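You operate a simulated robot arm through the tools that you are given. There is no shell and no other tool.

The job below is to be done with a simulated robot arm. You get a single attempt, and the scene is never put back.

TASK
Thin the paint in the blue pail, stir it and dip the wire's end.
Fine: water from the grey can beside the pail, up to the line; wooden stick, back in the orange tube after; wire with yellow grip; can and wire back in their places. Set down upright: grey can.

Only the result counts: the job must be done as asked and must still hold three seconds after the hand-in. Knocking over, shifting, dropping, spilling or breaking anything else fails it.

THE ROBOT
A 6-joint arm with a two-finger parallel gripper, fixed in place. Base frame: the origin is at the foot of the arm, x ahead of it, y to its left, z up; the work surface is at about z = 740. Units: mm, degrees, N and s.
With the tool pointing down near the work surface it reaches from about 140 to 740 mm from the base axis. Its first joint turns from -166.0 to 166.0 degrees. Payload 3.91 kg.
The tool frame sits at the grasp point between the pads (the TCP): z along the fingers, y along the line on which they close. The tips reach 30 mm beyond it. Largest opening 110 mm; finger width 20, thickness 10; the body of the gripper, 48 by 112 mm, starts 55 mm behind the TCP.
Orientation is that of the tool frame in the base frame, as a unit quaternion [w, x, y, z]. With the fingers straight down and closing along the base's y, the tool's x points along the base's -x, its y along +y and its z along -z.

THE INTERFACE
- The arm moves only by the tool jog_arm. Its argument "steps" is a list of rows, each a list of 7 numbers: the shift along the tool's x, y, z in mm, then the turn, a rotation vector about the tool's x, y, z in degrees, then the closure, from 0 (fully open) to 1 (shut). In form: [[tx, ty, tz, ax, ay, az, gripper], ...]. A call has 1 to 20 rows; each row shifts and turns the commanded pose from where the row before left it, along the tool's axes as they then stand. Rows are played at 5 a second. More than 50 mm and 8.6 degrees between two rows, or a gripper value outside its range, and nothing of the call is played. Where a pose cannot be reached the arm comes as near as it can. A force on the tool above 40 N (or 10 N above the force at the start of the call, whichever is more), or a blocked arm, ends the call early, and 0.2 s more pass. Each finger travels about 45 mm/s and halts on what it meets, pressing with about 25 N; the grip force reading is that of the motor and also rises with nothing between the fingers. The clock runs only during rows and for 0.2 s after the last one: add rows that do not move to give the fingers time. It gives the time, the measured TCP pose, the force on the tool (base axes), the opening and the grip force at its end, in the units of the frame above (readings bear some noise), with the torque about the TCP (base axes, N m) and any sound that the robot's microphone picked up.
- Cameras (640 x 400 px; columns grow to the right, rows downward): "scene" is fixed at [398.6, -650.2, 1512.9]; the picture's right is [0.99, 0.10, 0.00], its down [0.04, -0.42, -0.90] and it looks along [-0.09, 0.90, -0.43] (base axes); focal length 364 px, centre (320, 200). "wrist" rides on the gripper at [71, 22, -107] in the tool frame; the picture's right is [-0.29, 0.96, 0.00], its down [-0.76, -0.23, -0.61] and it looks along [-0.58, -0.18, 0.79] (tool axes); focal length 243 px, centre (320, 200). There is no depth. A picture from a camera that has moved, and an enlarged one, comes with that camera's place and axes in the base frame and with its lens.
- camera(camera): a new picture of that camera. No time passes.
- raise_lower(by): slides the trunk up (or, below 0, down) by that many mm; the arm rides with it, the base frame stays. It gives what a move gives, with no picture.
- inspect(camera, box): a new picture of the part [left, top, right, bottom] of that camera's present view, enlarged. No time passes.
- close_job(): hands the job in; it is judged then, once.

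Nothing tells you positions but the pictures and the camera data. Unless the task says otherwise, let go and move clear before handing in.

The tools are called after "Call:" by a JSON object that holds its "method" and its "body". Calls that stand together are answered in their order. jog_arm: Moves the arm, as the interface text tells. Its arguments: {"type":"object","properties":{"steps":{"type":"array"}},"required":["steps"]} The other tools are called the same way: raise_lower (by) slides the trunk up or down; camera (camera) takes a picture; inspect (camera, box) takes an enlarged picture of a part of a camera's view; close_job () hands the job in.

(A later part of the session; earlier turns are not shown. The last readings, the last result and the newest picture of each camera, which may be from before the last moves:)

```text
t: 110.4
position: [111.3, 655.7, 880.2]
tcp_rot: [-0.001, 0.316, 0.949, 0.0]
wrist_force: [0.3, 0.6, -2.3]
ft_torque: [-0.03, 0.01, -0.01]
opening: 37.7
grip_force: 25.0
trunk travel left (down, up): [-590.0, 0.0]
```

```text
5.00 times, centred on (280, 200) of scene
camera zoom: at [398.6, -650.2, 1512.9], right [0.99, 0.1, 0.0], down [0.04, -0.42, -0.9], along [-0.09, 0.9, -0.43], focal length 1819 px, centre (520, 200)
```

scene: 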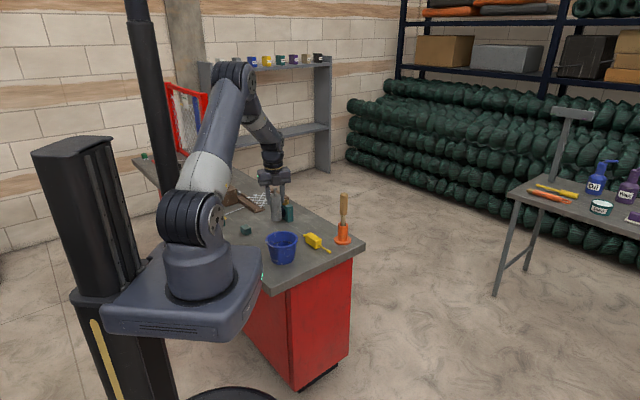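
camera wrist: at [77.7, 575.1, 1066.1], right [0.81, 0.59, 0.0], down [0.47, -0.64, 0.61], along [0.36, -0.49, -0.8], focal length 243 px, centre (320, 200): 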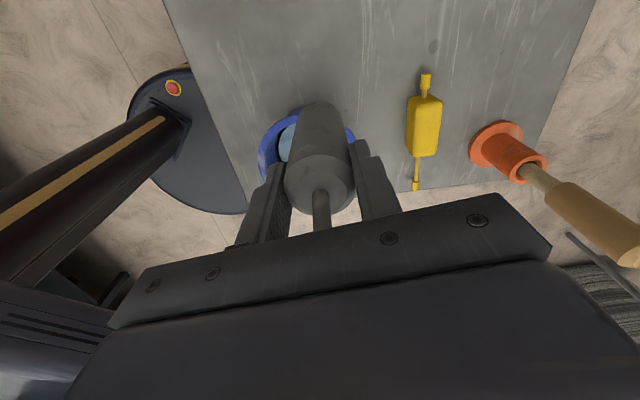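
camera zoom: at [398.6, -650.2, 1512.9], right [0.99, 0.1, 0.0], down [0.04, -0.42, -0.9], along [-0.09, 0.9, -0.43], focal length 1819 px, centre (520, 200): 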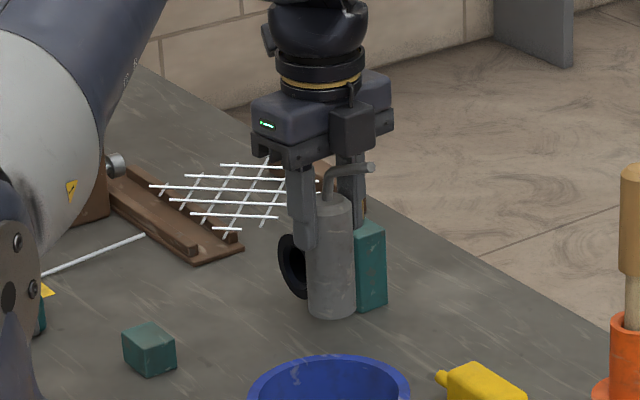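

Call:
{"method": "jog_arm", "body": {"steps": [[0.5, -0.5, 20, 0, 0, 0, 1], [0, 0, 20, 0, 0, 0, 1], [0, 0, 2, 0, 0, 0, 1], [0, 0, 0, 0, 0, 0, 1]]}}

Call:
{"method": "jog_arm", "body": {"steps": [[0, 0, 1.5, 0, 0, 0, 1], [0, 0, 0, 0, 0, 0, 1]]}}

Call:
{"method": "jog_arm", "body": {"steps": [[0, 0, 1.5, 0, 0, 0, 1], [0, 0, 0, 0, 0, 0, 1]]}}

```text
t: 111.4
position: [109.2, 654.9, 837.7]
tcp_rot: [-0.002, 0.317, 0.949, 0.0]
wrist_force: [0.8, -0.4, -1.1]
ft_torque: [0.03, 0.01, 0.03]
opening: 37.7
grip_force: 24.5
trunk travel left (down, up): [-590.0, 0.0]
```

```text
t: 112.0
position: [110.1, 655.4, 835.8]
tcp_rot: [-0.002, 0.316, 0.949, 0.0]
wrist_force: [-0.2, 0.2, -2.0]
ft_torque: [0.01, -0.03, 0.01]
opening: 37.8
grip_force: 25.2
trunk travel left (down, up): [-590.0, 0.0]
```

```text
t: 112.6
position: [109.9, 655.7, 835.2]
tcp_rot: [-0.002, 0.317, 0.948, 0.0]
wrist_force: [0.5, -0.8, -1.9]
ft_torque: [0.02, 0.02, 0.0]
opening: 37.7
grip_force: 25.1
trunk travel left (down, up): [-590.0, 0.0]
```

Call:
{"method": "jog_arm", "body": {"steps": [[-1.8, 0.5, 0, 0, 0, 0, 1], [0, 0, 1, 0, 0, 0, 1], [0, 0, 0, 0, 0, 0, 1]]}}

Call:
{"method": "jog_arm", "body": {"steps": [[0, 0, 1, 0, 0, 0, 1], [0, 0, 0, 0, 0, 0, 1]]}}

Call:
{"method": "jog_arm", "body": {"steps": [[0, 0, 0.8, 0, 0, 0, 1], [0, 0, 0, 0, 0, 0, 1]]}}

```text
t: 113.4
position: [112.3, 654.7, 834.3]
tcp_rot: [-0.002, 0.317, 0.949, 0.002]
wrist_force: [0.5, -1.8, 5.7]
ft_torque: [-0.09, 0.08, -0.02]
opening: 37.5
grip_force: 24.7
trunk travel left (down, up): [-590.0, 0.0]
```

```text
t: 114.0
position: [111.8, 654.3, 834.7]
tcp_rot: [-0.003, 0.317, 0.949, 0.002]
wrist_force: [-0.3, -1.9, 16.2]
ft_torque: [-0.15, 0.17, -0.01]
opening: 37.7
grip_force: 25.1
trunk travel left (down, up): [-590.0, 0.0]
```

```text
t: 114.6
position: [111.9, 655.7, 833.0]
tcp_rot: [-0.002, 0.318, 0.948, 0.003]
wrist_force: [1.2, 0.1, 21.2]
ft_torque: [-0.07, 0.08, -0.12]
opening: 37.8
grip_force: 24.2
trunk travel left (down, up): [-590.0, 0.0]
```

The can is firmly on the bench. I'll ease up a little, open and rise straight up.

Call:
{"method": "jog_arm", "body": {"steps": [[0, 0, -1, 0, 0, 0, 1], [0, 0, 0, 0, 0, 0, 0.62], [0, 0, 0, 0, 0, 0, 0.55], [0, 0, 0, 0, 0, 0, 0.4], [0, 0, 0, 0, 0, 0, 0.3], [0, 0, 0, 0, 0, 0, 0.3], [0, 0, -30, 0, 0, 0, 0.3], [0, 0, -40, 0, 0, 0, 0.3], [0, 0, -45, 0, 0, 0, 0.3], [0, 0, 0, 0, 0, 0, 0.3]]}}

Call:
{"method": "camera", "body": {"camera": "wrist"}}

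Call:
{"method": "inspect", "body": {"camera": "scene", "box": [240, 160, 320, 250]}}

```text
t: 116.8
position: [112.3, 654.0, 947.0]
tcp_rot: [-0.002, 0.316, 0.949, 0.001]
wrist_force: [0.1, 0.0, 0.3]
ft_torque: [0.01, 0.03, 0.0]
opening: 77.4
grip_force: 0.0
trunk travel left (down, up): [-590.0, 0.0]
```

```text
taken
camera wrist: at [69.4, 712.5, 1055.1], right [0.81, 0.59, 0.0], down [0.47, -0.64, 0.61], along [0.36, -0.49, -0.8], focal length 243 px, centre (320, 200)
```

wrist: 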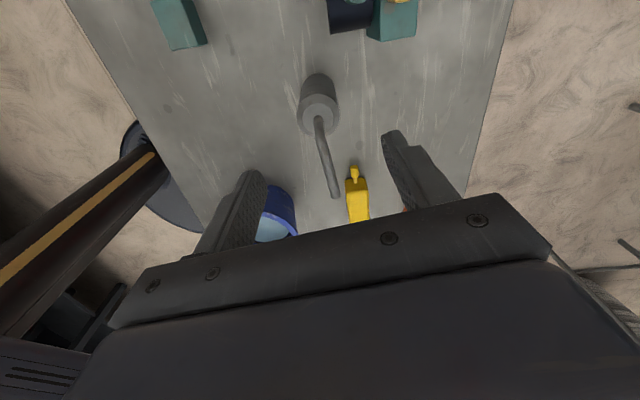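

```text
4.44 times, centred on (280, 205) of scene
camera zoom: at [398.6, -650.2, 1512.9], right [0.99, 0.1, 0.0], down [0.04, -0.42, -0.9], along [-0.09, 0.9, -0.43], focal length 1617 px, centre (498, 178)
```

zoom: 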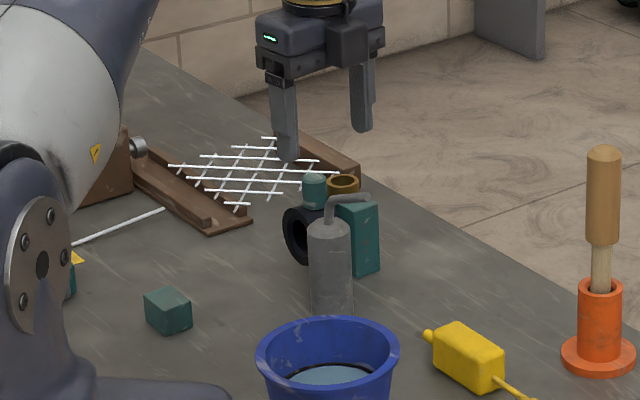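

The can stands upright again. I'll compare its place against the very first picture.

Call:
{"method": "inspect", "body": {"camera": "scene", "box": [255, 200, 335, 250]}}

Call:
{"method": "inspect", "body": {"camera": "scene", "box": [315, 185, 365, 250]}}

```text
8.00 times, centred on (295, 225) of scene
camera zoom: at [398.6, -650.2, 1512.9], right [0.99, 0.1, 0.0], down [0.04, -0.42, -0.9], along [-0.09, 0.9, -0.43], focal length 2911 px, centre (520, 0)
```

zoom: 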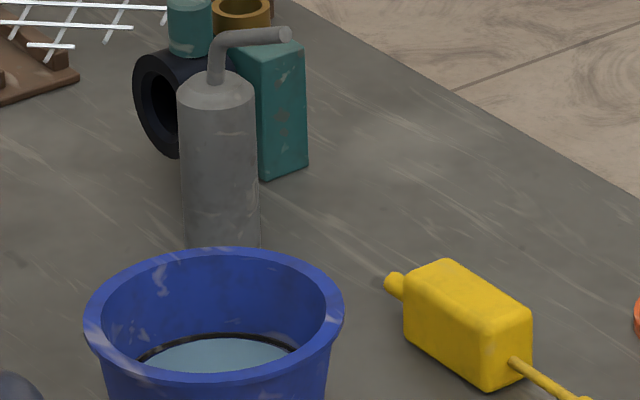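

```text
6.15 times, centred on (340, 218) of scene
camera zoom: at [398.6, -650.2, 1512.9], right [0.99, 0.1, 0.0], down [0.04, -0.42, -0.9], along [-0.09, 0.9, -0.43], focal length 2239 px, centre (197, 92)
```

zoom: 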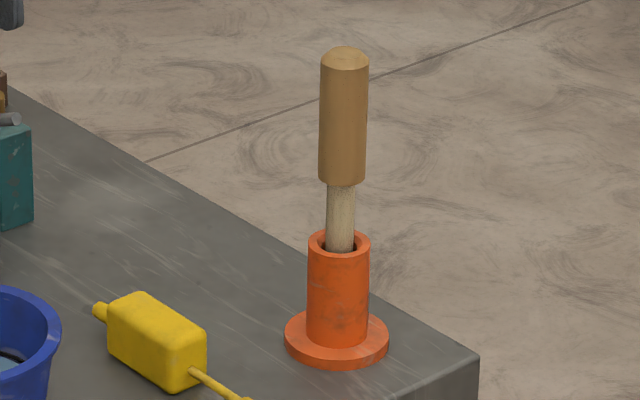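

The can is within a couple of millimetres of where it started. Next is the wooden stick in the orange tube, so I'll move above its handle.

Call:
{"method": "jog_arm", "body": {"steps": [[-38.2, 18.5, -10.5, 0, 0, 0, 0.3], [-38.2, 18.5, -10.5, 0, 0, 0, 0.3], [-38.2, 18.5, -10.5, 0, 0, 0, 0.3], [-38.2, 18.5, -10.5, 0, 0, 0, 0.3], [-38.2, 18.5, -10.5, 0, 0, 0, 0.3], [-38.2, 18.5, -10.5, 0, 0, 0, 0.3], [0, 0, 0, 0, 0, 0, 0.3]]}}

Call:
{"method": "camera", "body": {"camera": "wrist"}}

Call:
{"method": "camera", "body": {"camera": "scene"}}

```text
t: 118.4
position: [360.6, 604.9, 1008.7]
tcp_rot: [-0.002, 0.317, 0.948, -0.001]
wrist_force: [0.4, 0.3, -0.4]
ft_torque: [0.0, 0.01, 0.0]
opening: 77.1
grip_force: 0.1
trunk travel left (down, up): [-590.0, 0.0]
```

```text
taken
camera wrist: at [317.5, 663.1, 1116.2], right [0.81, 0.59, 0.0], down [0.47, -0.64, 0.61], along [0.36, -0.49, -0.8], focal length 243 px, centre (320, 200)
```

wrist: 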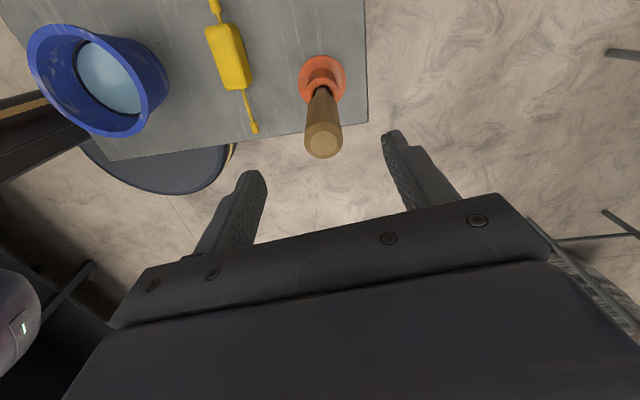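

```text
taken
```

scene: 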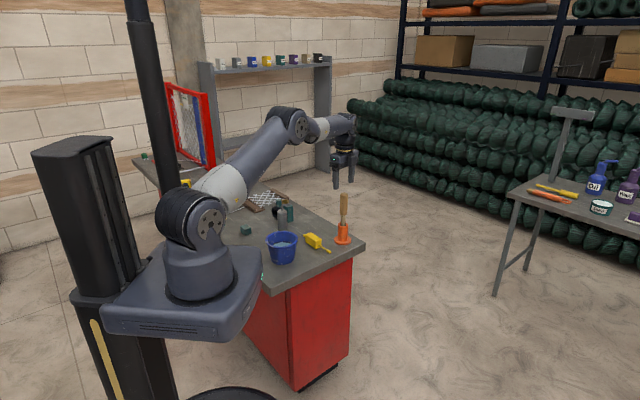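

Call:
{"method": "inspect", "body": {"camera": "wrist", "box": [280, 40, 370, 180]}}

Call:
{"method": "inspect", "body": {"camera": "wrist", "box": [10, 0, 190, 150]}}

Call:
{"method": "inspect", "body": {"camera": "wrist", "box": [190, 0, 280, 150]}}

```text
2.86 times, centred on (325, 110) of wrist
camera zoom: at [317.5, 663.1, 1116.2], right [0.81, 0.59, 0.0], down [0.47, -0.64, 0.61], along [0.36, -0.49, -0.8], focal length 693 px, centre (306, 457)
```

zoom: 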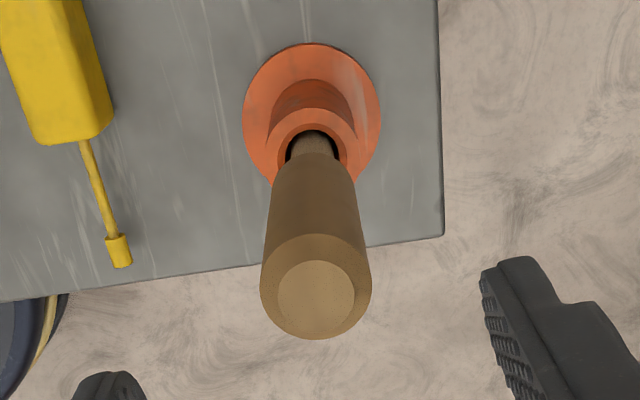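

```text
2.67 times, centred on (100, 75) of wrist
camera zoom: at [317.5, 663.1, 1116.2], right [0.81, 0.59, 0.0], down [0.47, -0.64, 0.61], along [0.36, -0.49, -0.8], focal length 647 px, centre (907, 533)
```

zoom: 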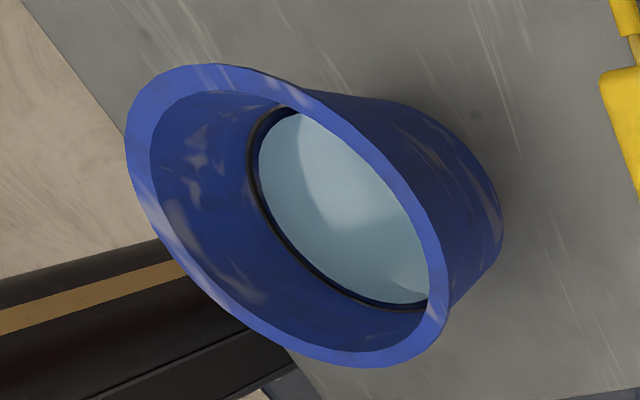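

```text
2.67 times, centred on (235, 75) of wrist
camera zoom: at [317.5, 663.1, 1116.2], right [0.81, 0.59, 0.0], down [0.47, -0.64, 0.61], along [0.36, -0.49, -0.8], focal length 647 px, centre (547, 533)
```

zoom: 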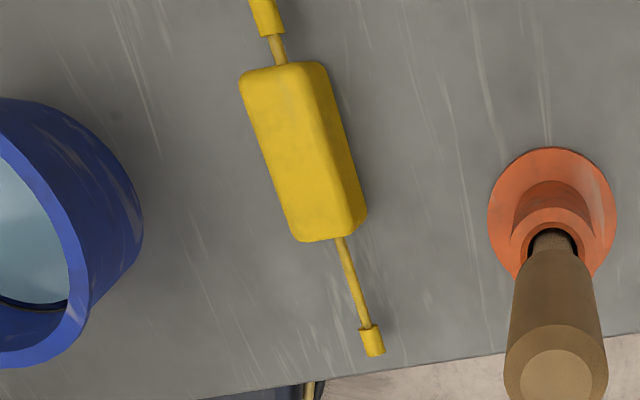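

The handle is about 30 mm thick with its top near z 950, standing in the tube at about (361, 606). I'll shift 3 mm to centre on it and descend around the handle.

Call:
{"method": "jog_arm", "body": {"steps": [[0, 3, 0, 0, 0, 0, 0.3], [0, 0, 25, 0, 0, 0, 0.3], [0, 0, 20, 0, 0, 0, 0.3], [0, 0, 0, 0, 0, 0, 0.3]]}}

Call:
{"method": "camera", "body": {"camera": "wrist"}}

Call:
{"method": "inspect", "body": {"camera": "scene", "box": [305, 150, 375, 250]}}

```text
t: 119.4
position: [363.9, 607.0, 963.5]
tcp_rot: [-0.002, 0.316, 0.949, 0.001]
wrist_force: [-0.3, -0.7, -0.4]
ft_torque: [0.03, -0.03, 0.02]
opening: 77.0
grip_force: 0.2
trunk travel left (down, up): [-590.0, 0.0]
```

```text
taken
camera wrist: at [320.4, 664.9, 1070.4], right [0.81, 0.59, 0.0], down [0.47, -0.64, 0.61], along [0.36, -0.49, -0.8], focal length 243 px, centre (320, 200)
```

wrist: 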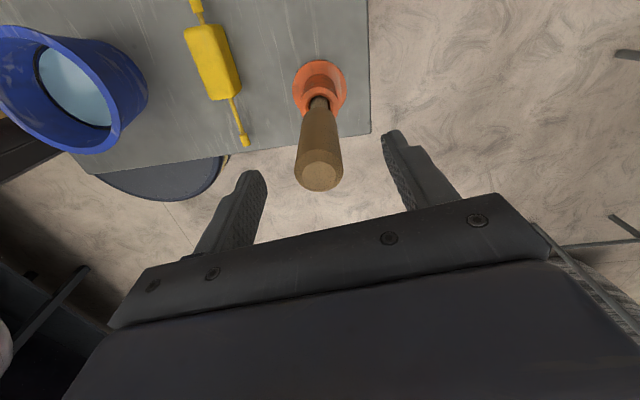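

```text
4.00 times, centred on (340, 200) of scene
camera zoom: at [398.6, -650.2, 1512.9], right [0.99, 0.1, 0.0], down [0.04, -0.42, -0.9], along [-0.09, 0.9, -0.43], focal length 1456 px, centre (240, 200)
```

zoom: 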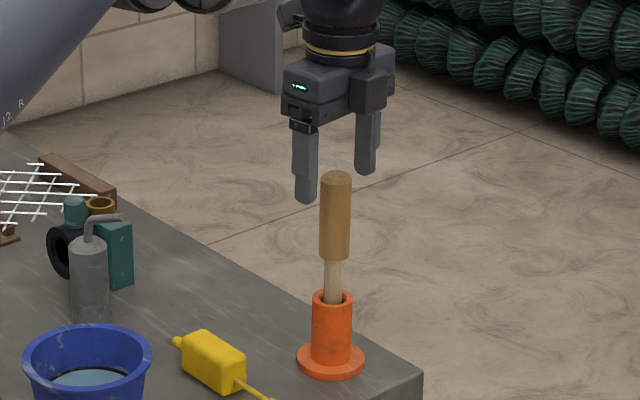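

It's well centred. I'll descend to the grip height and close.

Call:
{"method": "jog_arm", "body": {"steps": [[0, 0, 25, 0, 0, 0, 0.3], [0, 0, 26, 0, 0, 0, 0.3], [0, 0, 0, 0, 0, 0, 0.3], [0, 0, 0, 0, 0, 0, 0.5], [0, 0, 0, 0, 0, 0, 0.7], [0, 0, 0, 0, 0, 0, 1], [0, 0, 0, 0, 0, 0, 1], [0, 0, 0, 0, 0, 0, 1], [0, 0, 0, 0, 0, 0, 1], [0, 0, 0, 0, 0, 0, 1]]}}

Call:
{"method": "camera", "body": {"camera": "wrist"}}

Call:
{"method": "inspect", "body": {"camera": "scene", "box": [305, 150, 375, 250]}}

```text
t: 121.6
position: [362.7, 607.4, 913.7]
tcp_rot: [-0.002, 0.317, 0.949, 0.001]
wrist_force: [-0.1, -1.0, -0.1]
ft_torque: [-0.02, 0.04, 0.0]
opening: 28.7
grip_force: 24.9
trunk travel left (down, up): [-590.0, 0.0]
```

```text
taken
camera wrist: at [319.7, 665.8, 1021.1], right [0.81, 0.59, 0.0], down [0.47, -0.64, 0.61], along [0.36, -0.49, -0.8], focal length 243 px, centre (320, 200)
```

wrist: 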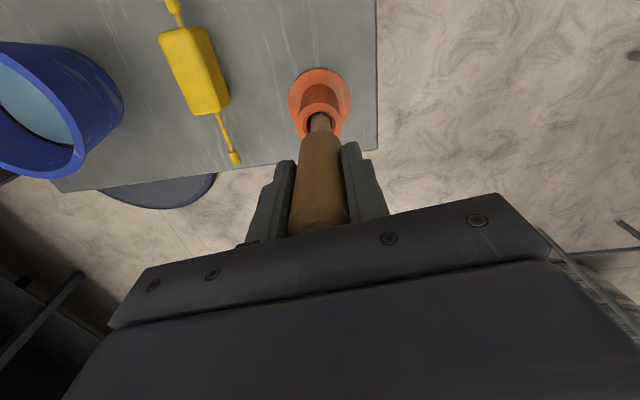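

```text
4.00 times, centred on (340, 200) of scene
camera zoom: at [398.6, -650.2, 1512.9], right [0.99, 0.1, 0.0], down [0.04, -0.42, -0.9], along [-0.09, 0.9, -0.43], focal length 1456 px, centre (240, 200)
```

zoom: 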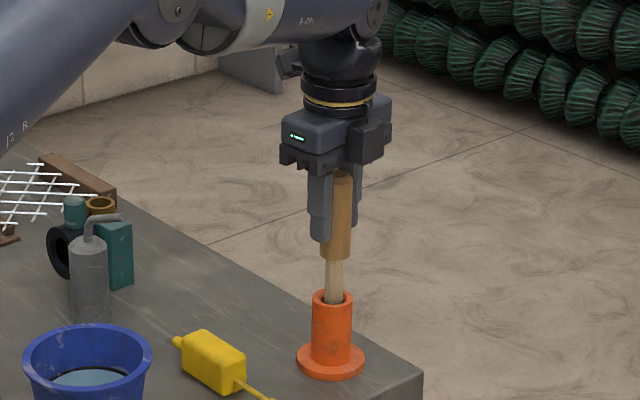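

The handle is gripped (28.7 mm). I'll lift it straight up out of the tube.

Call:
{"method": "jog_arm", "body": {"steps": [[0, 0, -20, 0, 0, 0, 1], [0, 0, -25, 0, 0, 0, 1], [0, 0, -25, 0, 0, 0, 1], [0, 0, -25, 0, 0, 0, 1], [0, 0, -20, 0, 0, 0, 1], [0, 0, 0, 0, 0, 0, 1]]}}

Call:
{"method": "camera", "body": {"camera": "wrist"}}

Call:
{"method": "inspect", "body": {"camera": "scene", "box": [300, 140, 370, 250]}}

```text
t: 123.0
position: [363.5, 606.6, 1028.9]
tcp_rot: [-0.002, 0.316, 0.949, 0.0]
wrist_force: [0.4, -0.3, 0.0]
ft_torque: [0.01, 0.03, 0.01]
opening: 28.3
grip_force: 24.9
trunk travel left (down, up): [-590.0, 0.0]
```

```text
taken
camera wrist: at [320.6, 664.8, 1137.1], right [0.81, 0.59, 0.0], down [0.47, -0.64, 0.61], along [0.36, -0.49, -0.8], focal length 243 px, centre (320, 200)
```

wrist: 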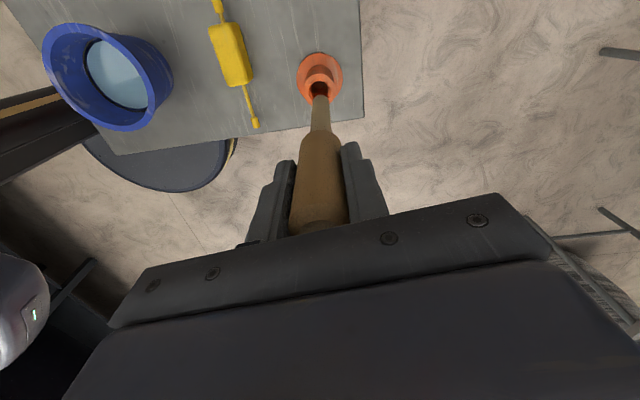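

```text
3.64 times, centred on (335, 195) of scene
camera zoom: at [398.6, -650.2, 1512.9], right [0.99, 0.1, 0.0], down [0.04, -0.42, -0.9], along [-0.09, 0.9, -0.43], focal length 1323 px, centre (266, 218)
```

zoom: 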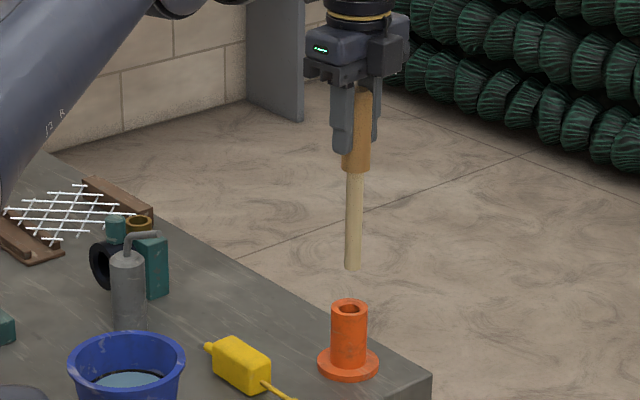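

The stick came out cleanly, with its tip about 168 mm below the TCP. I'll carry it high over the pail's centre.

Call:
{"method": "jog_arm", "body": {"steps": [[14.3, -41.05, 0, 0, 0, 0, 1], [14.3, -41.05, 0, 0, 0, 0, 1], [14.3, -41.05, 0, 0, 0, 0, 1], [14.3, -41.05, 0, 0, 0, 0, 1], [14.3, -41.05, 0, 0, 0, 0, 1], [14.3, -41.05, 0, 0, 0, 0, 1], [0, 0, 0, 0, 0, 0, 1]]}}

Call:
{"method": "camera", "body": {"camera": "wrist"}}

Call:
{"method": "inspect", "body": {"camera": "scene", "box": [230, 140, 340, 270]}}

```text
t: 124.6
position: [146.1, 461.7, 1027.9]
tcp_rot: [-0.001, 0.318, 0.948, 0.001]
wrist_force: [-0.3, 0.7, -0.3]
ft_torque: [-0.01, 0.01, -0.02]
opening: 28.1
grip_force: 25.0
trunk travel left (down, up): [-590.0, 0.0]
```

```text
taken
camera wrist: at [104.0, 519.7, 1136.6], right [0.81, 0.59, 0.0], down [0.47, -0.64, 0.61], along [0.36, -0.49, -0.8], focal length 243 px, centre (320, 200)
```

wrist: 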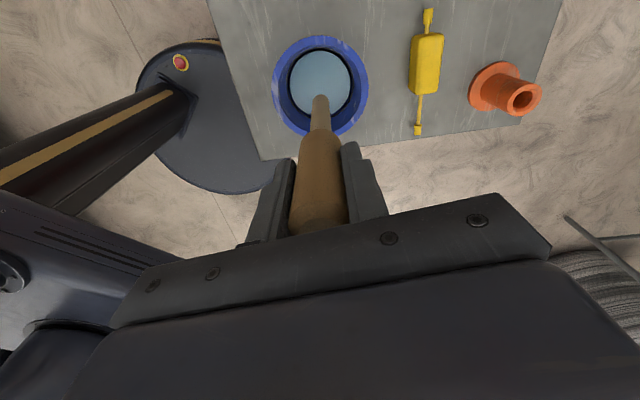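

```text
3.08 times, centred on (285, 205) of scene
camera zoom: at [398.6, -650.2, 1512.9], right [0.99, 0.1, 0.0], down [0.04, -0.42, -0.9], along [-0.09, 0.9, -0.43], focal length 1120 px, centre (428, 185)
```

zoom: 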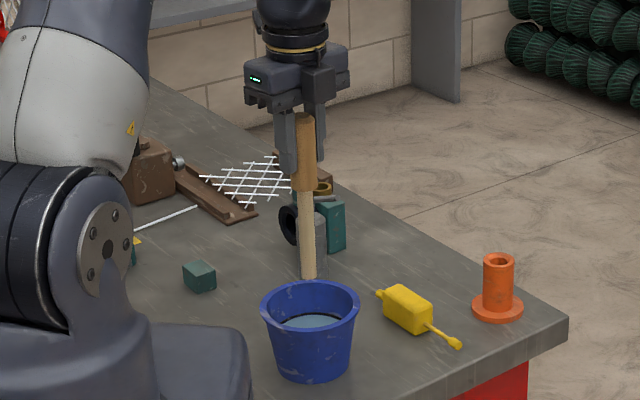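

The stick hangs over the pail. I'll correct 3 mm to its centre and lower the stick's tip into the liquid, stopping short of the bottom.

Call:
{"method": "jog_arm", "body": {"steps": [[3, 0, 0, 0, 0, 0, 1], [0, 0, 26, 0, 0, 0, 1], [0, 0, 26, 0, 0, 0, 1], [0, 0, 26, 0, 0, 0, 1], [0, 0, 20, 0, 0, 0, 1], [0, 0, 0, 0, 0, 0, 1]]}}

Call:
{"method": "camera", "body": {"camera": "wrist"}}

Call:
{"method": "inspect", "body": {"camera": "scene", "box": [250, 160, 330, 270]}}

```text
t: 126.0
position: [146.6, 464.1, 930.9]
tcp_rot: [-0.001, 0.316, 0.949, 0.001]
wrist_force: [0.9, -0.3, -0.1]
ft_torque: [0.03, 0.0, 0.01]
opening: 28.0
grip_force: 25.1
trunk travel left (down, up): [-590.0, 0.0]
```

```text
taken
camera wrist: at [102.2, 521.6, 1038.7], right [0.81, 0.59, 0.0], down [0.47, -0.64, 0.61], along [0.36, -0.49, -0.8], focal length 243 px, centre (320, 200)
```

wrist: 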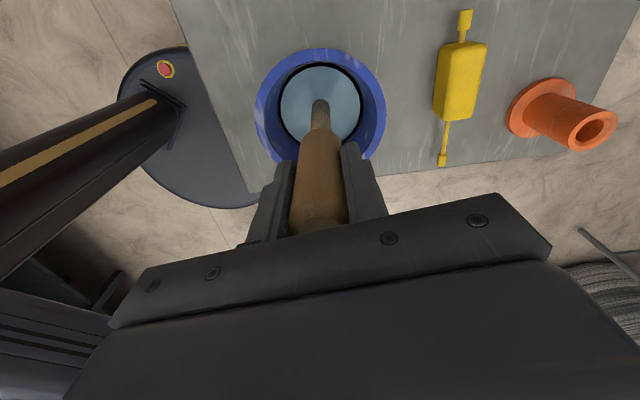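

```text
3.64 times, centred on (290, 215) of scene
camera zoom: at [398.6, -650.2, 1512.9], right [0.99, 0.1, 0.0], down [0.04, -0.42, -0.9], along [-0.09, 0.9, -0.43], focal length 1323 px, centre (429, 146)
```

zoom: 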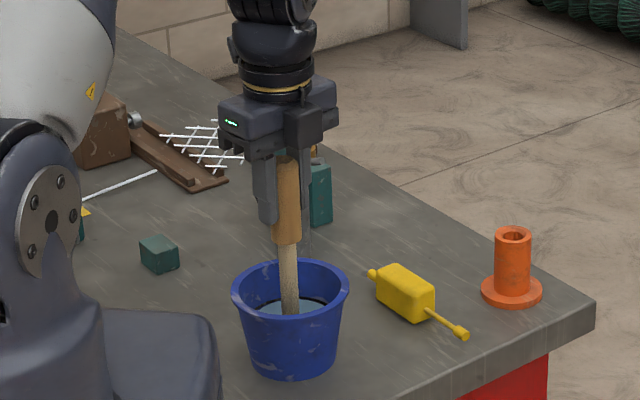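

The tip is well into the liquid (about z 763). Now I'll stir in circles of 18 mm radius, clear of the walls.

Call:
{"method": "jog_arm", "body": {"steps": [[9, 0, 4, 0, 0, 0, 1], [9, 0, 0, 0, 0, 0, 1], [-2.41, 9, 0, 0, 0, 0, 1], [-6.59, 6.59, 0, 0, 0, 0, 1], [-9, 2.41, 0, 0, 0, 0, 1], [-9, -2.41, 0, 0, 0, 0, 1], [-6.59, -6.59, 0, 0, 0, 0, 1], [-2.41, -9, 0, 0, 0, 0, 1], [2.41, -9, 0, 0, 0, 0, 1], [6.59, -6.59, 0, 0, 0, 0, 1], [9, -2.41, 0, 0, 0, 0, 1], [9, 2.41, 0, 0, 0, 0, 1], [6.59, 6.59, 0, 0, 0, 0, 1], [2.41, 9, 0, 0, 0, 0, 1]]}}

Call:
{"method": "camera", "body": {"camera": "wrist"}}

Call:
{"method": "inspect", "body": {"camera": "scene", "box": [250, 160, 330, 270]}}

```text
t: 129.0
position: [130.4, 475.9, 927.6]
tcp_rot: [-0.002, 0.317, 0.948, 0.001]
wrist_force: [0.8, 0.4, -0.6]
ft_torque: [0.01, -0.02, 0.02]
opening: 27.8
grip_force: 25.1
trunk travel left (down, up): [-590.0, 0.0]
```

```text
taken
camera wrist: at [87.9, 533.9, 1034.1], right [0.81, 0.59, 0.0], down [0.47, -0.64, 0.61], along [0.36, -0.49, -0.8], focal length 243 px, centre (320, 200)
```

wrist: 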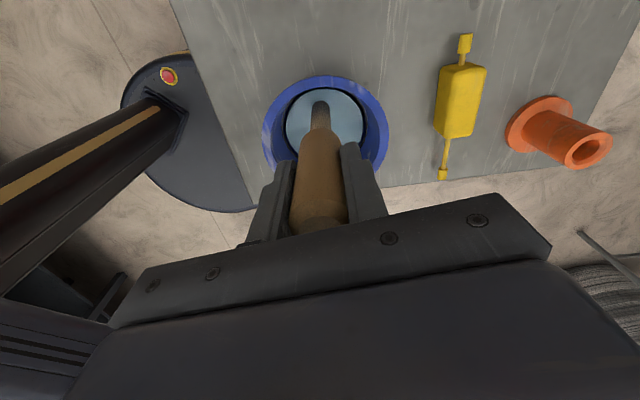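

```text
3.64 times, centred on (290, 215) of scene
camera zoom: at [398.6, -650.2, 1512.9], right [0.99, 0.1, 0.0], down [0.04, -0.42, -0.9], along [-0.09, 0.9, -0.43], focal length 1323 px, centre (429, 146)
```

zoom: 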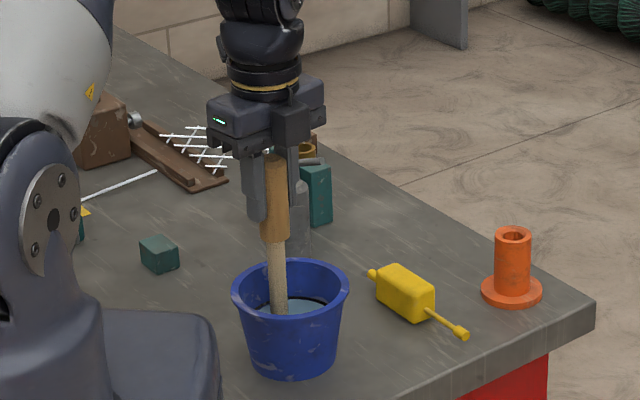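

Call:
{"method": "jog_arm", "body": {"steps": [[-2.41, 9, 0, 0, 0, 0, 1], [-6.59, 6.59, 0, 0, 0, 0, 1], [-9, 2.41, 0, 0, 0, 0, 1], [-9, -2.41, 0, 0, 0, 0, 1], [-6.59, -6.59, 0, 0, 0, 0, 1], [-2.41, -9, 0, 0, 0, 0, 1], [2.41, -9, 0, 0, 0, 0, 1], [6.59, -6.59, 0, 0, 0, 0, 1], [9, -2.41, 0, 0, 0, 0, 1], [9, 2.41, 0, 0, 0, 0, 1], [6.59, 6.59, 0, 0, 0, 0, 1], [2.41, 9, 0, 0, 0, 0, 1]]}}

Call:
{"method": "inspect", "body": {"camera": "scene", "box": [260, 225, 310, 265]}}

Call:
{"method": "jog_arm", "body": {"steps": [[-2.41, 9, 0, 0, 0, 0, 1], [-6.59, 6.59, 0, 0, 0, 0, 1], [-9, 2.41, 0, 0, 0, 0, 1], [-9, -2.41, 0, 0, 0, 0, 1], [-6.59, -6.59, 0, 0, 0, 0, 1], [-2.41, -9, 0, 0, 0, 0, 1], [2.41, -9, 0, 0, 0, 0, 1], [6.59, -6.59, 0, 0, 0, 0, 1], [9, -2.41, 0, 0, 0, 0, 1], [9, 2.41, 0, 0, 0, 0, 1], [6.59, 6.59, 0, 0, 0, 0, 1], [2.41, 9, 0, 0, 0, 0, 1]]}}

Call:
{"method": "inspect", "body": {"camera": "scene", "box": [260, 225, 310, 265]}}

```text
t: 131.6
position: [130.7, 475.8, 925.9]
tcp_rot: [-0.001, 0.316, 0.949, 0.001]
wrist_force: [0.5, -0.3, -0.2]
ft_torque: [0.0, 0.01, 0.0]
opening: 27.4
grip_force: 25.2
trunk travel left (down, up): [-590.0, 0.0]
```

```text
10.00 times, centred on (285, 245) of scene
camera zoom: at [398.6, -650.2, 1512.9], right [0.99, 0.1, 0.0], down [0.04, -0.42, -0.9], along [-0.09, 0.9, -0.43], focal length 3639 px, centre (670, -250)
```

zoom: 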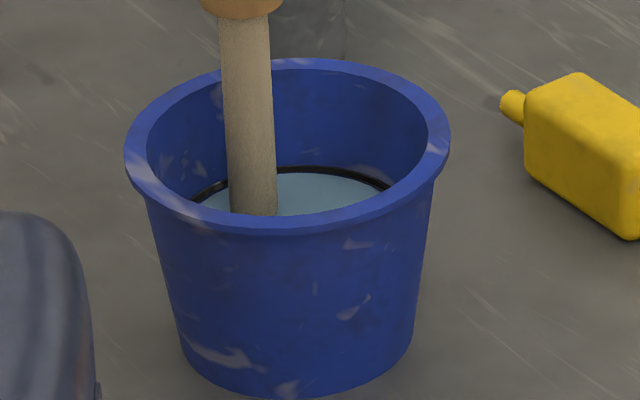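

```text
t: 134.2
position: [130.3, 475.3, 926.3]
tcp_rot: [-0.002, 0.317, 0.948, 0.001]
wrist_force: [-0.2, -0.5, -0.9]
ft_torque: [-0.01, -0.02, 0.01]
opening: 27.5
grip_force: 24.9
trunk travel left (down, up): [-590.0, 0.0]
```

```text
10.00 times, centred on (285, 245) of scene
camera zoom: at [398.6, -650.2, 1512.9], right [0.99, 0.1, 0.0], down [0.04, -0.42, -0.9], along [-0.09, 0.9, -0.43], focal length 3639 px, centre (670, -250)
```

zoom: 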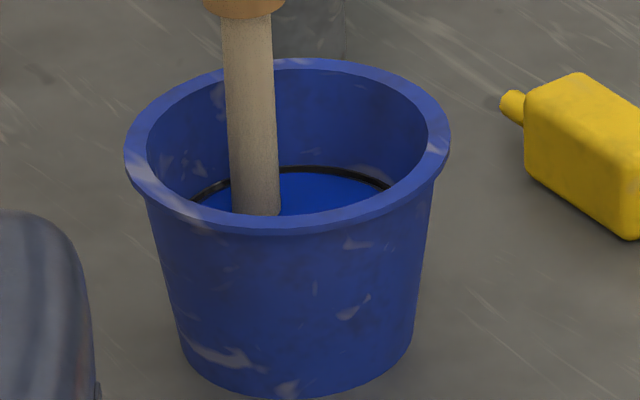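

The liquid has turned an even blue, so it's stirred. I'll return to the centre, lift the stick out and carry it back above the tube by the exact reverse path.

Call:
{"method": "jog_arm", "body": {"steps": [[-9, 0, 0, 0, 0, 0, 1], [-9, 0, 0, 0, 0, 0, 1], [0, 0, -25, 0, 0, 0, 1], [0, 0, -25, 0, 0, 0, 1], [0, 0, -26, 0, 0, 0, 1], [0, 0, -26, 0, 0, 0, 1], [0, 0, 0, 0, 0, 0, 1], [0, 0, 0, 0, 0, 0, 1]]}}

Call:
{"method": "inspect", "body": {"camera": "scene", "box": [240, 150, 330, 270]}}

Call:
{"method": "camera", "body": {"camera": "wrist"}}

```text
t: 136.0
position: [144.8, 461.2, 1028.1]
tcp_rot: [-0.001, 0.316, 0.949, 0.001]
wrist_force: [-0.1, 0.5, -1.1]
ft_torque: [-0.01, 0.01, 0.01]
opening: 27.2
grip_force: 25.5
trunk travel left (down, up): [-590.0, 0.0]
```

```text
3.33 times, centred on (285, 210) of scene
camera zoom: at [398.6, -650.2, 1512.9], right [0.99, 0.1, 0.0], down [0.04, -0.42, -0.9], along [-0.09, 0.9, -0.43], focal length 1213 px, centre (437, 167)
```

zoom: 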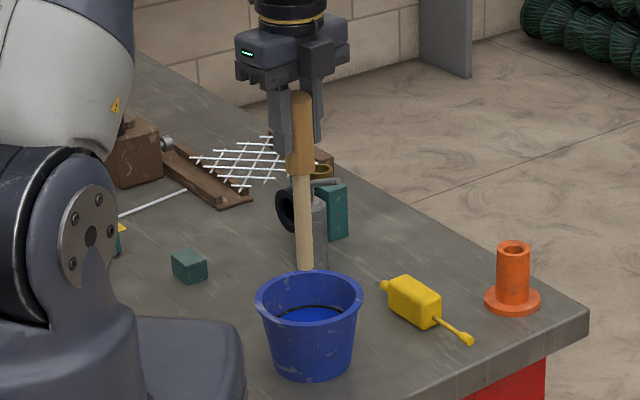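

```text
taken
camera wrist: at [101.1, 520.3, 1135.7], right [0.81, 0.59, 0.0], down [0.47, -0.64, 0.61], along [0.36, -0.49, -0.8], focal length 243 px, centre (320, 200)
```

wrist: 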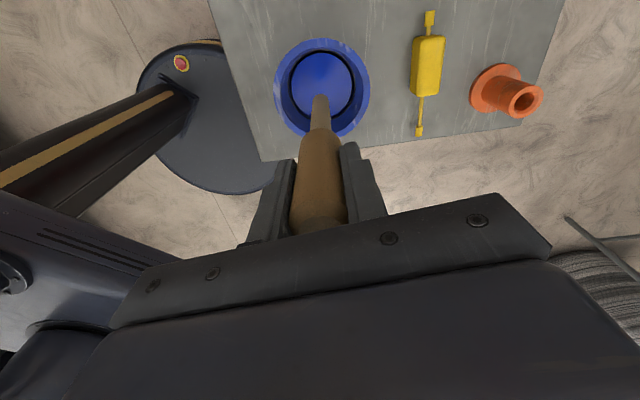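

Call:
{"method": "jog_arm", "body": {"steps": [[-3, 0, 0, 0, 0, 0, 1], [-14.3, 41.05, 0, 0, 0, 0, 1], [-14.3, 41.05, 0, 0, 0, 0, 1], [-14.3, 41.05, 0, 0, 0, 0, 1], [-14.3, 41.05, 0, 0, 0, 0, 1], [-14.3, 41.05, 0, 0, 0, 0, 1], [-14.3, 41.05, 0, 0, 0, 0, 1], [0, 0, 0, 0, 0, 0, 1], [0, 0, 0, 0, 0, 0, 1]]}}

Call:
{"method": "camera", "body": {"camera": "wrist"}}

Call:
{"method": "inspect", "body": {"camera": "scene", "box": [300, 140, 370, 250]}}

Call:
{"method": "inspect", "body": {"camera": "wrist", "box": [280, 40, 370, 180]}}

```text
t: 138.0
position: [364.8, 609.2, 1027.4]
tcp_rot: [-0.002, 0.317, 0.949, 0.001]
wrist_force: [-0.5, -0.7, -0.9]
ft_torque: [0.0, -0.01, 0.01]
opening: 27.3
grip_force: 24.8
trunk travel left (down, up): [-590.0, 0.0]
```

```text
taken
camera wrist: at [321.7, 666.6, 1134.8], right [0.81, 0.59, 0.0], down [0.47, -0.64, 0.61], along [0.36, -0.49, -0.8], focal length 243 px, centre (320, 200)
```

wrist: 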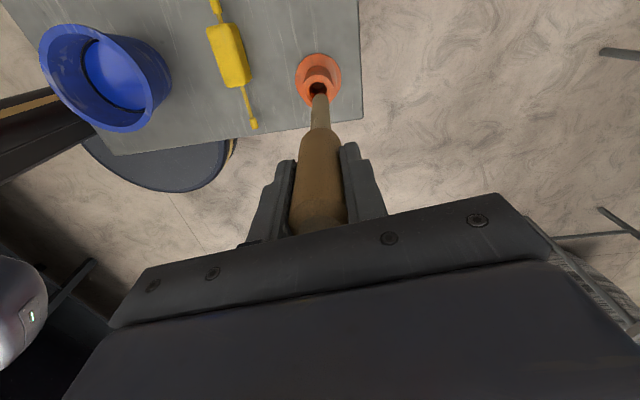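

```text
3.64 times, centred on (335, 195) of scene
camera zoom: at [398.6, -650.2, 1512.9], right [0.99, 0.1, 0.0], down [0.04, -0.42, -0.9], along [-0.09, 0.9, -0.43], focal length 1323 px, centre (266, 218)
```

zoom: 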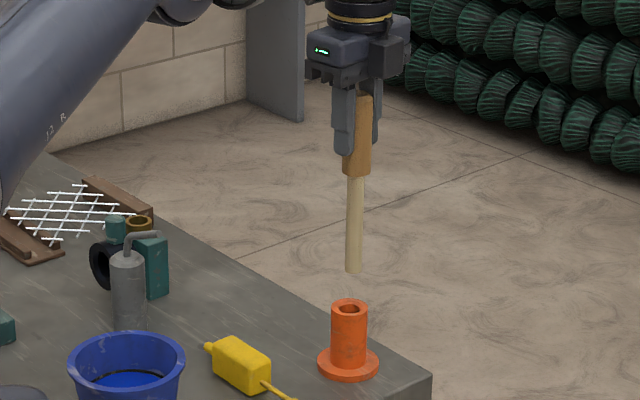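

```text
2.86 times, centred on (325, 110) of wrist
camera zoom: at [321.7, 666.6, 1134.8], right [0.81, 0.59, 0.0], down [0.47, -0.64, 0.61], along [0.36, -0.49, -0.8], focal length 693 px, centre (306, 457)
```

zoom: 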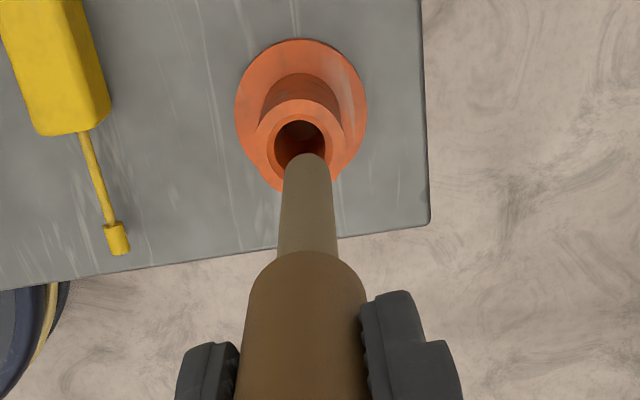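

The stick tip needs about 3 mm of sideways correction to line up with the tube's hole. I'll adjust, lower to just above the tube and re-check.

Call:
{"method": "jog_arm", "body": {"steps": [[0.5, -2.8, 0, 0, 0, 0, 1], [0, 0, 16, 0, 0, 0, 1], [0, 0, 17, 0, 0, 0, 1], [0, 0, 0, 0, 0, 0, 1], [0, 0, 0, 0, 0, 0, 1]]}}

Call:
{"method": "inspect", "body": {"camera": "wrist", "box": [290, 60, 350, 160]}}

Call:
{"method": "inspect", "body": {"camera": "scene", "box": [320, 195, 365, 250]}}

```text
t: 139.2
position: [362.0, 604.7, 994.7]
tcp_rot: [-0.002, 0.316, 0.949, 0.0]
wrist_force: [0.0, -0.2, 0.1]
ft_torque: [0.01, 0.0, 0.04]
opening: 27.4
grip_force: 25.6
trunk travel left (down, up): [-590.0, 0.0]
```

```text
4.00 times, centred on (320, 110) of wrist
camera zoom: at [318.5, 664.2, 1103.0], right [0.81, 0.59, 0.0], down [0.47, -0.64, 0.61], along [0.36, -0.49, -0.8], focal length 970 px, centre (320, 560)
```

zoom: 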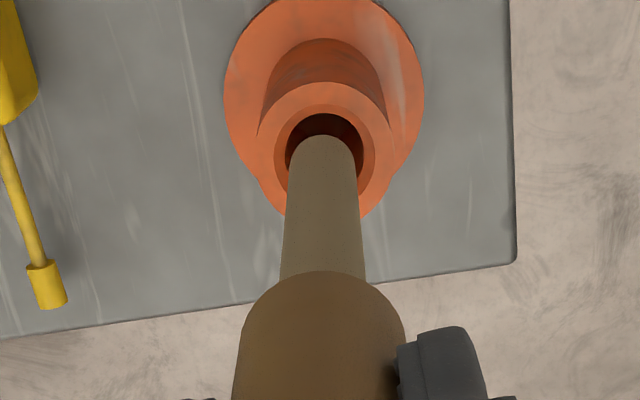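

```text
7.27 times, centred on (342, 222) of scene
camera zoom: at [398.6, -650.2, 1512.9], right [0.99, 0.1, 0.0], down [0.04, -0.42, -0.9], along [-0.09, 0.9, -0.43], focal length 2646 px, centre (156, 36)
```

zoom: 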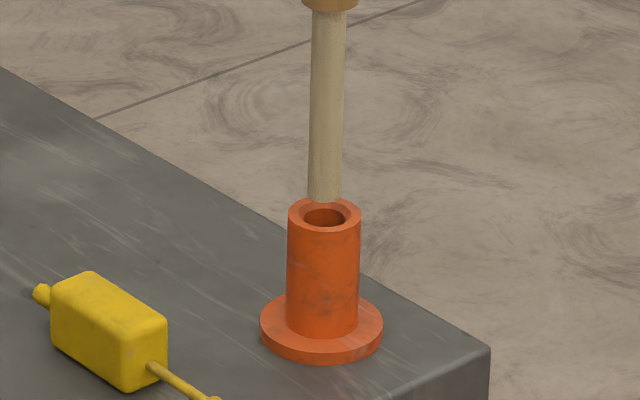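

It's aligned to within a millimetre over the chamfered mouth. I'll fine-adjust and lower it slowly into the tube.

Call:
{"method": "jog_arm", "body": {"steps": [[0.6, 0.5, 0, 0, 0, 0, 1], [0, 0, 8, 0, 0, 0, 1], [0, 0, 8, 0, 0, 0, 1], [0, 0, 8, 0, 0, 0, 1], [0, 0, 0, 0, 0, 0, 1]]}}

Call:
{"method": "inspect", "body": {"camera": "wrist", "box": [290, 60, 350, 160]}}

Call:
{"method": "inspect", "body": {"camera": "scene", "box": [320, 195, 365, 250]}}

```text
t: 140.4
position: [360.6, 604.2, 971.4]
tcp_rot: [-0.002, 0.316, 0.949, 0.001]
wrist_force: [0.1, 0.1, -0.7]
ft_torque: [-0.03, -0.01, 0.01]
opening: 27.5
grip_force: 25.5
trunk travel left (down, up): [-590.0, 0.0]
```

```text
4.00 times, centred on (320, 110) of wrist
camera zoom: at [317.9, 664.6, 1079.6], right [0.81, 0.59, 0.0], down [0.47, -0.64, 0.61], along [0.36, -0.49, -0.8], focal length 970 px, centre (320, 560)
```

zoom: 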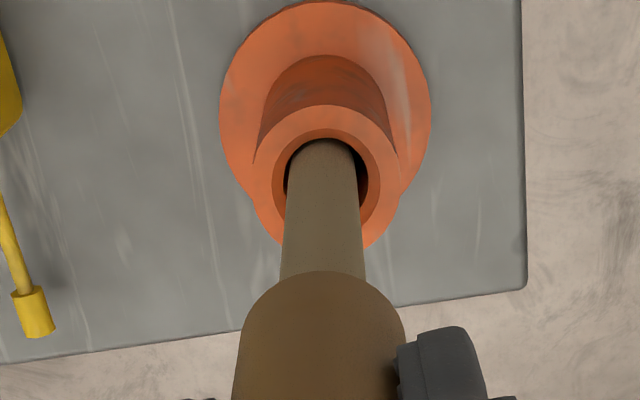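

```text
7.27 times, centred on (342, 222) of scene
camera zoom: at [398.6, -650.2, 1512.9], right [0.99, 0.1, 0.0], down [0.04, -0.42, -0.9], along [-0.09, 0.9, -0.43], focal length 2646 px, centre (156, 36)
```

zoom: 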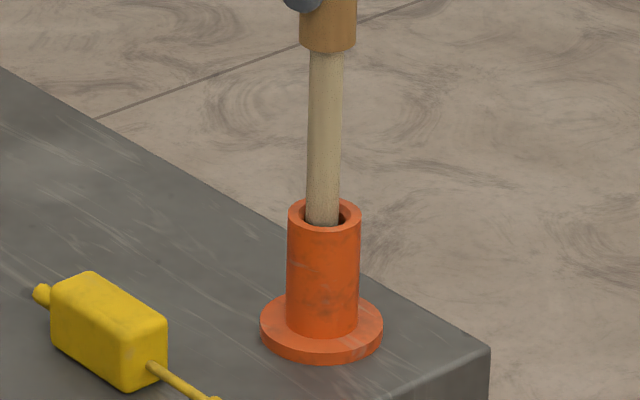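

Call:
{"method": "jog_arm", "body": {"steps": [[0, 1, 0, 0, 0, 0, 1], [0, 0, 8, 0, 0, 0, 1], [0, 0, 8, 0, 0, 0, 1], [0, 0, 8, 0, 0, 0, 1], [0, 0, 0, 0, 0, 0, 1]]}}

Call:
{"method": "inspect", "body": {"camera": "wrist", "box": [290, 60, 350, 160]}}

Call:
{"method": "inspect", "body": {"camera": "scene", "box": [320, 185, 365, 250]}}

```text
t: 141.6
position: [362.7, 607.1, 947.8]
tcp_rot: [-0.002, 0.316, 0.949, 0.0]
wrist_force: [0.5, -0.6, -0.3]
ft_torque: [-0.04, 0.03, 0.0]
opening: 27.3
grip_force: 25.4
trunk travel left (down, up): [-590.0, 0.0]
```

```text
4.00 times, centred on (320, 110) of wrist
camera zoom: at [319.3, 665.5, 1055.3], right [0.81, 0.59, 0.0], down [0.47, -0.64, 0.61], along [0.36, -0.49, -0.8], focal length 970 px, centre (320, 560)
```

zoom: 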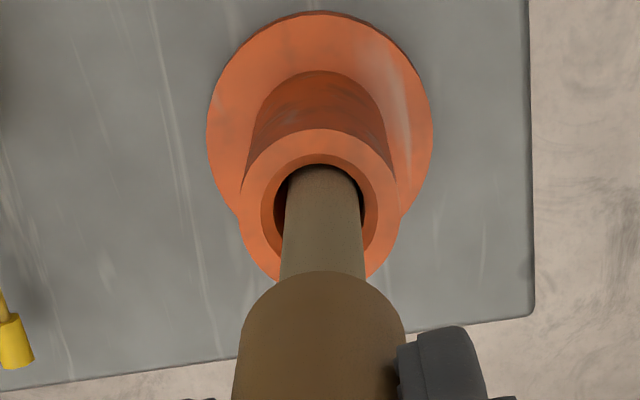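

```text
6.15 times, centred on (342, 218) of scene
camera zoom: at [398.6, -650.2, 1512.9], right [0.99, 0.1, 0.0], down [0.04, -0.42, -0.9], along [-0.09, 0.9, -0.43], focal length 2239 px, centre (182, 92)
```

zoom: 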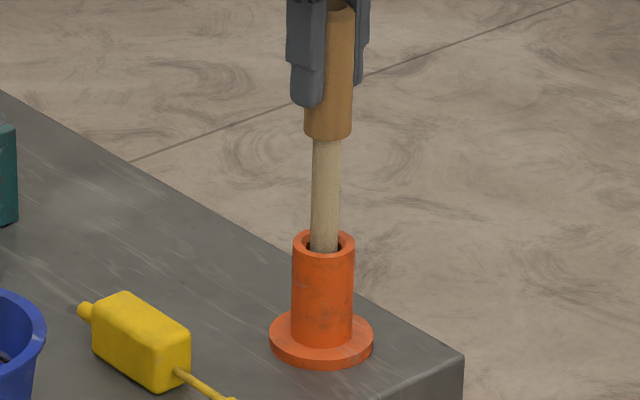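

Well centred and no contact force. I'll lower the rest of the way.

Call:
{"method": "jog_arm", "body": {"steps": [[0, 0, 10, 0, 0, 0, 1], [0, 0, 10, 0, 0, 0, 1], [0, 0, 9, 0, 0, 0, 1], [0, 0, 0, 0, 0, 0, 1]]}}

Call:
{"method": "jog_arm", "body": {"steps": [[0, 0, 2, 0, 0, 0, 1], [0, 0, 0, 0, 0, 0, 1]]}}

Call:
{"method": "jog_arm", "body": {"steps": [[0, 0, 1.5, 0, 0, 0, 1], [0, 0, 0, 0, 0, 0, 1]]}}

```text
t: 142.6
position: [361.1, 607.5, 918.5]
tcp_rot: [-0.001, 0.317, 0.948, 0.001]
wrist_force: [-0.7, 0.1, -0.7]
ft_torque: [0.0, 0.01, 0.04]
opening: 27.0
grip_force: 24.8
trunk travel left (down, up): [-590.0, 0.0]
```

```text
t: 143.2
position: [361.8, 606.7, 916.6]
tcp_rot: [-0.001, 0.317, 0.948, 0.001]
wrist_force: [0.5, -0.2, 0.4]
ft_torque: [0.01, 0.05, 0.02]
opening: 27.3
grip_force: 25.3
trunk travel left (down, up): [-590.0, 0.0]
```

```text
t: 143.8
position: [361.0, 607.8, 916.0]
tcp_rot: [-0.001, 0.316, 0.949, 0.002]
wrist_force: [-0.8, -1.0, 8.8]
ft_torque: [-0.2, -0.07, 0.05]
opening: 27.3
grip_force: 25.0
trunk travel left (down, up): [-590.0, 0.0]
```

The stick has reached the tube's floor. I'll open and rise clear.

Call:
{"method": "jog_arm", "body": {"steps": [[0, 0, -0.8, 0, 0, 0, 1], [0, 0, 0, 0, 0, 0, 0.7], [0, 0, 0, 0, 0, 0, 0.5], [0, 0, 0, 0, 0, 0, 0.3], [0, 0, 0, 0, 0, 0, 0.3], [0, 0, -30, 0, 0, 0, 0.3], [0, 0, -40, 0, 0, 0, 0.3], [0, 0, -30, 0, 0, 0, 0.3], [0, 0, 0, 0, 0, 0, 0.3]]}}

Call:
{"method": "inspect", "body": {"camera": "scene", "box": [240, 150, 370, 260]}}

Call:
{"method": "camera", "body": {"camera": "wrist"}}

```text
t: 145.8
position: [363.5, 605.2, 1016.7]
tcp_rot: [-0.002, 0.317, 0.949, 0.002]
wrist_force: [-0.1, -0.1, -0.5]
ft_torque: [-0.01, 0.01, -0.02]
opening: 76.9
grip_force: 0.1
trunk travel left (down, up): [-590.0, 0.0]
```

```text
3.64 times, centred on (305, 205) of scene
camera zoom: at [398.6, -650.2, 1512.9], right [0.99, 0.1, 0.0], down [0.04, -0.42, -0.9], along [-0.09, 0.9, -0.43], focal length 1323 px, centre (374, 182)
```

zoom: 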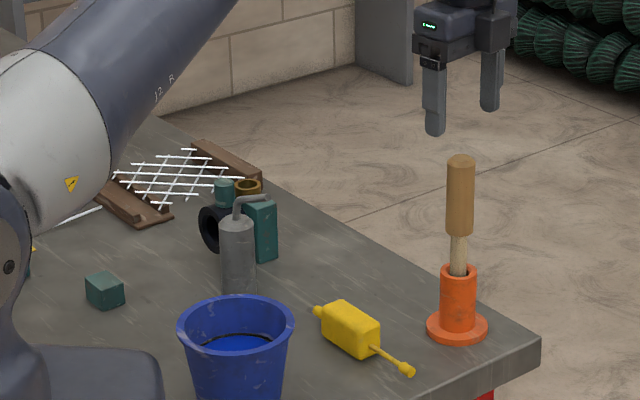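

```text
taken
camera wrist: at [320.1, 664.5, 1124.7], right [0.81, 0.59, 0.0], down [0.47, -0.64, 0.61], along [0.36, -0.49, -0.8], focal length 243 px, centre (320, 200)
```

wrist: 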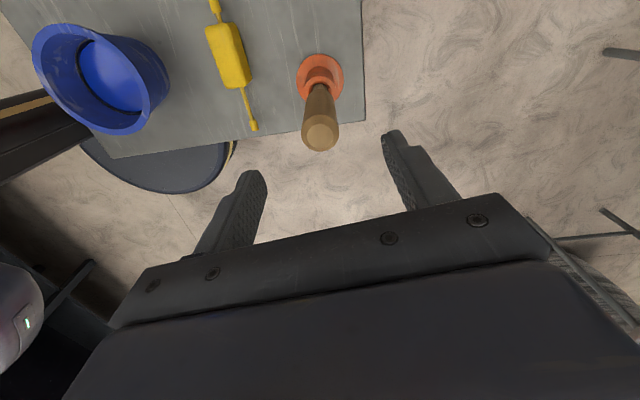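

The stick is back in the orange tube as before. Next comes the yellow-gripped wire, so I'll move above it and look closely.

Call:
{"method": "jog_arm", "body": {"steps": [[21.7, -34.7, 0, 0, 0, 0, 0.3], [21.7, -34.7, 0, 0, 0, 0, 0.3], [21.7, -34.7, 0, 0, 0, 0, 0.3], [0, 0, 35, 0, 0, 7.6, 0.3], [0, 0, 35, 0, 0, 0, 0.3], [0, 0, 0, 0, 0, 0, 0.3]]}}

Call:
{"method": "camera", "body": {"camera": "wrist"}}

Call:
{"method": "inspect", "body": {"camera": "wrist", "box": [230, 0, 430, 230]}}

```text
t: 147.2
position: [247.6, 562.5, 945.8]
tcp_rot: [-0.002, 0.38, 0.925, 0.001]
wrist_force: [-0.2, 0.8, -0.7]
ft_torque: [-0.01, -0.02, 0.0]
opening: 76.8
grip_force: 0.1
trunk travel left (down, up): [-590.0, 0.0]
```

```text
taken
camera wrist: at [213.1, 626.2, 1054.3], right [0.88, 0.48, 0.0], down [0.38, -0.7, 0.61], along [0.29, -0.53, -0.8], focal length 243 px, centre (320, 200)
```

wrist: 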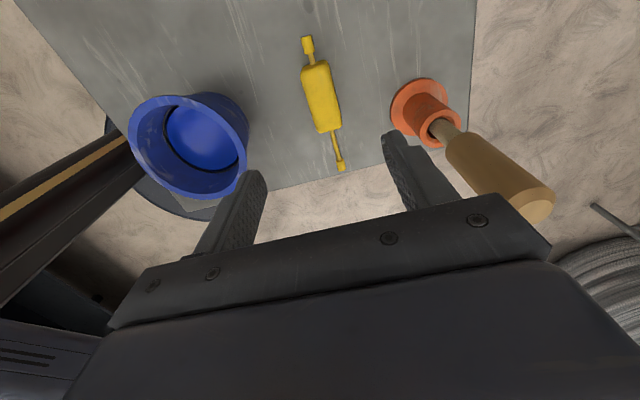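

```text
1.74 times, centred on (330, 115) of wrist
camera zoom: at [213.1, 626.2, 1054.3], right [0.88, 0.48, 0.0], down [0.38, -0.7, 0.61], along [0.29, -0.53, -0.8], focal length 422 px, centre (303, 348)
```

zoom: 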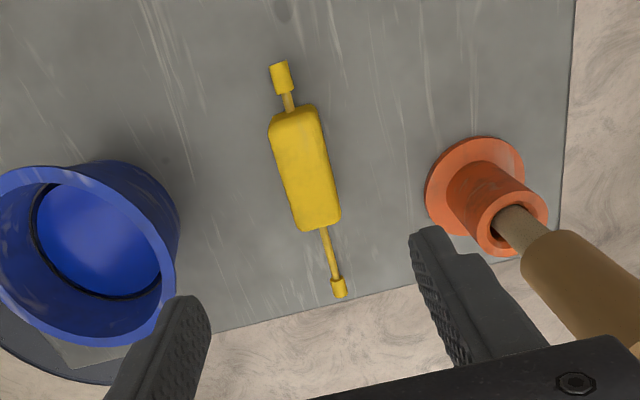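

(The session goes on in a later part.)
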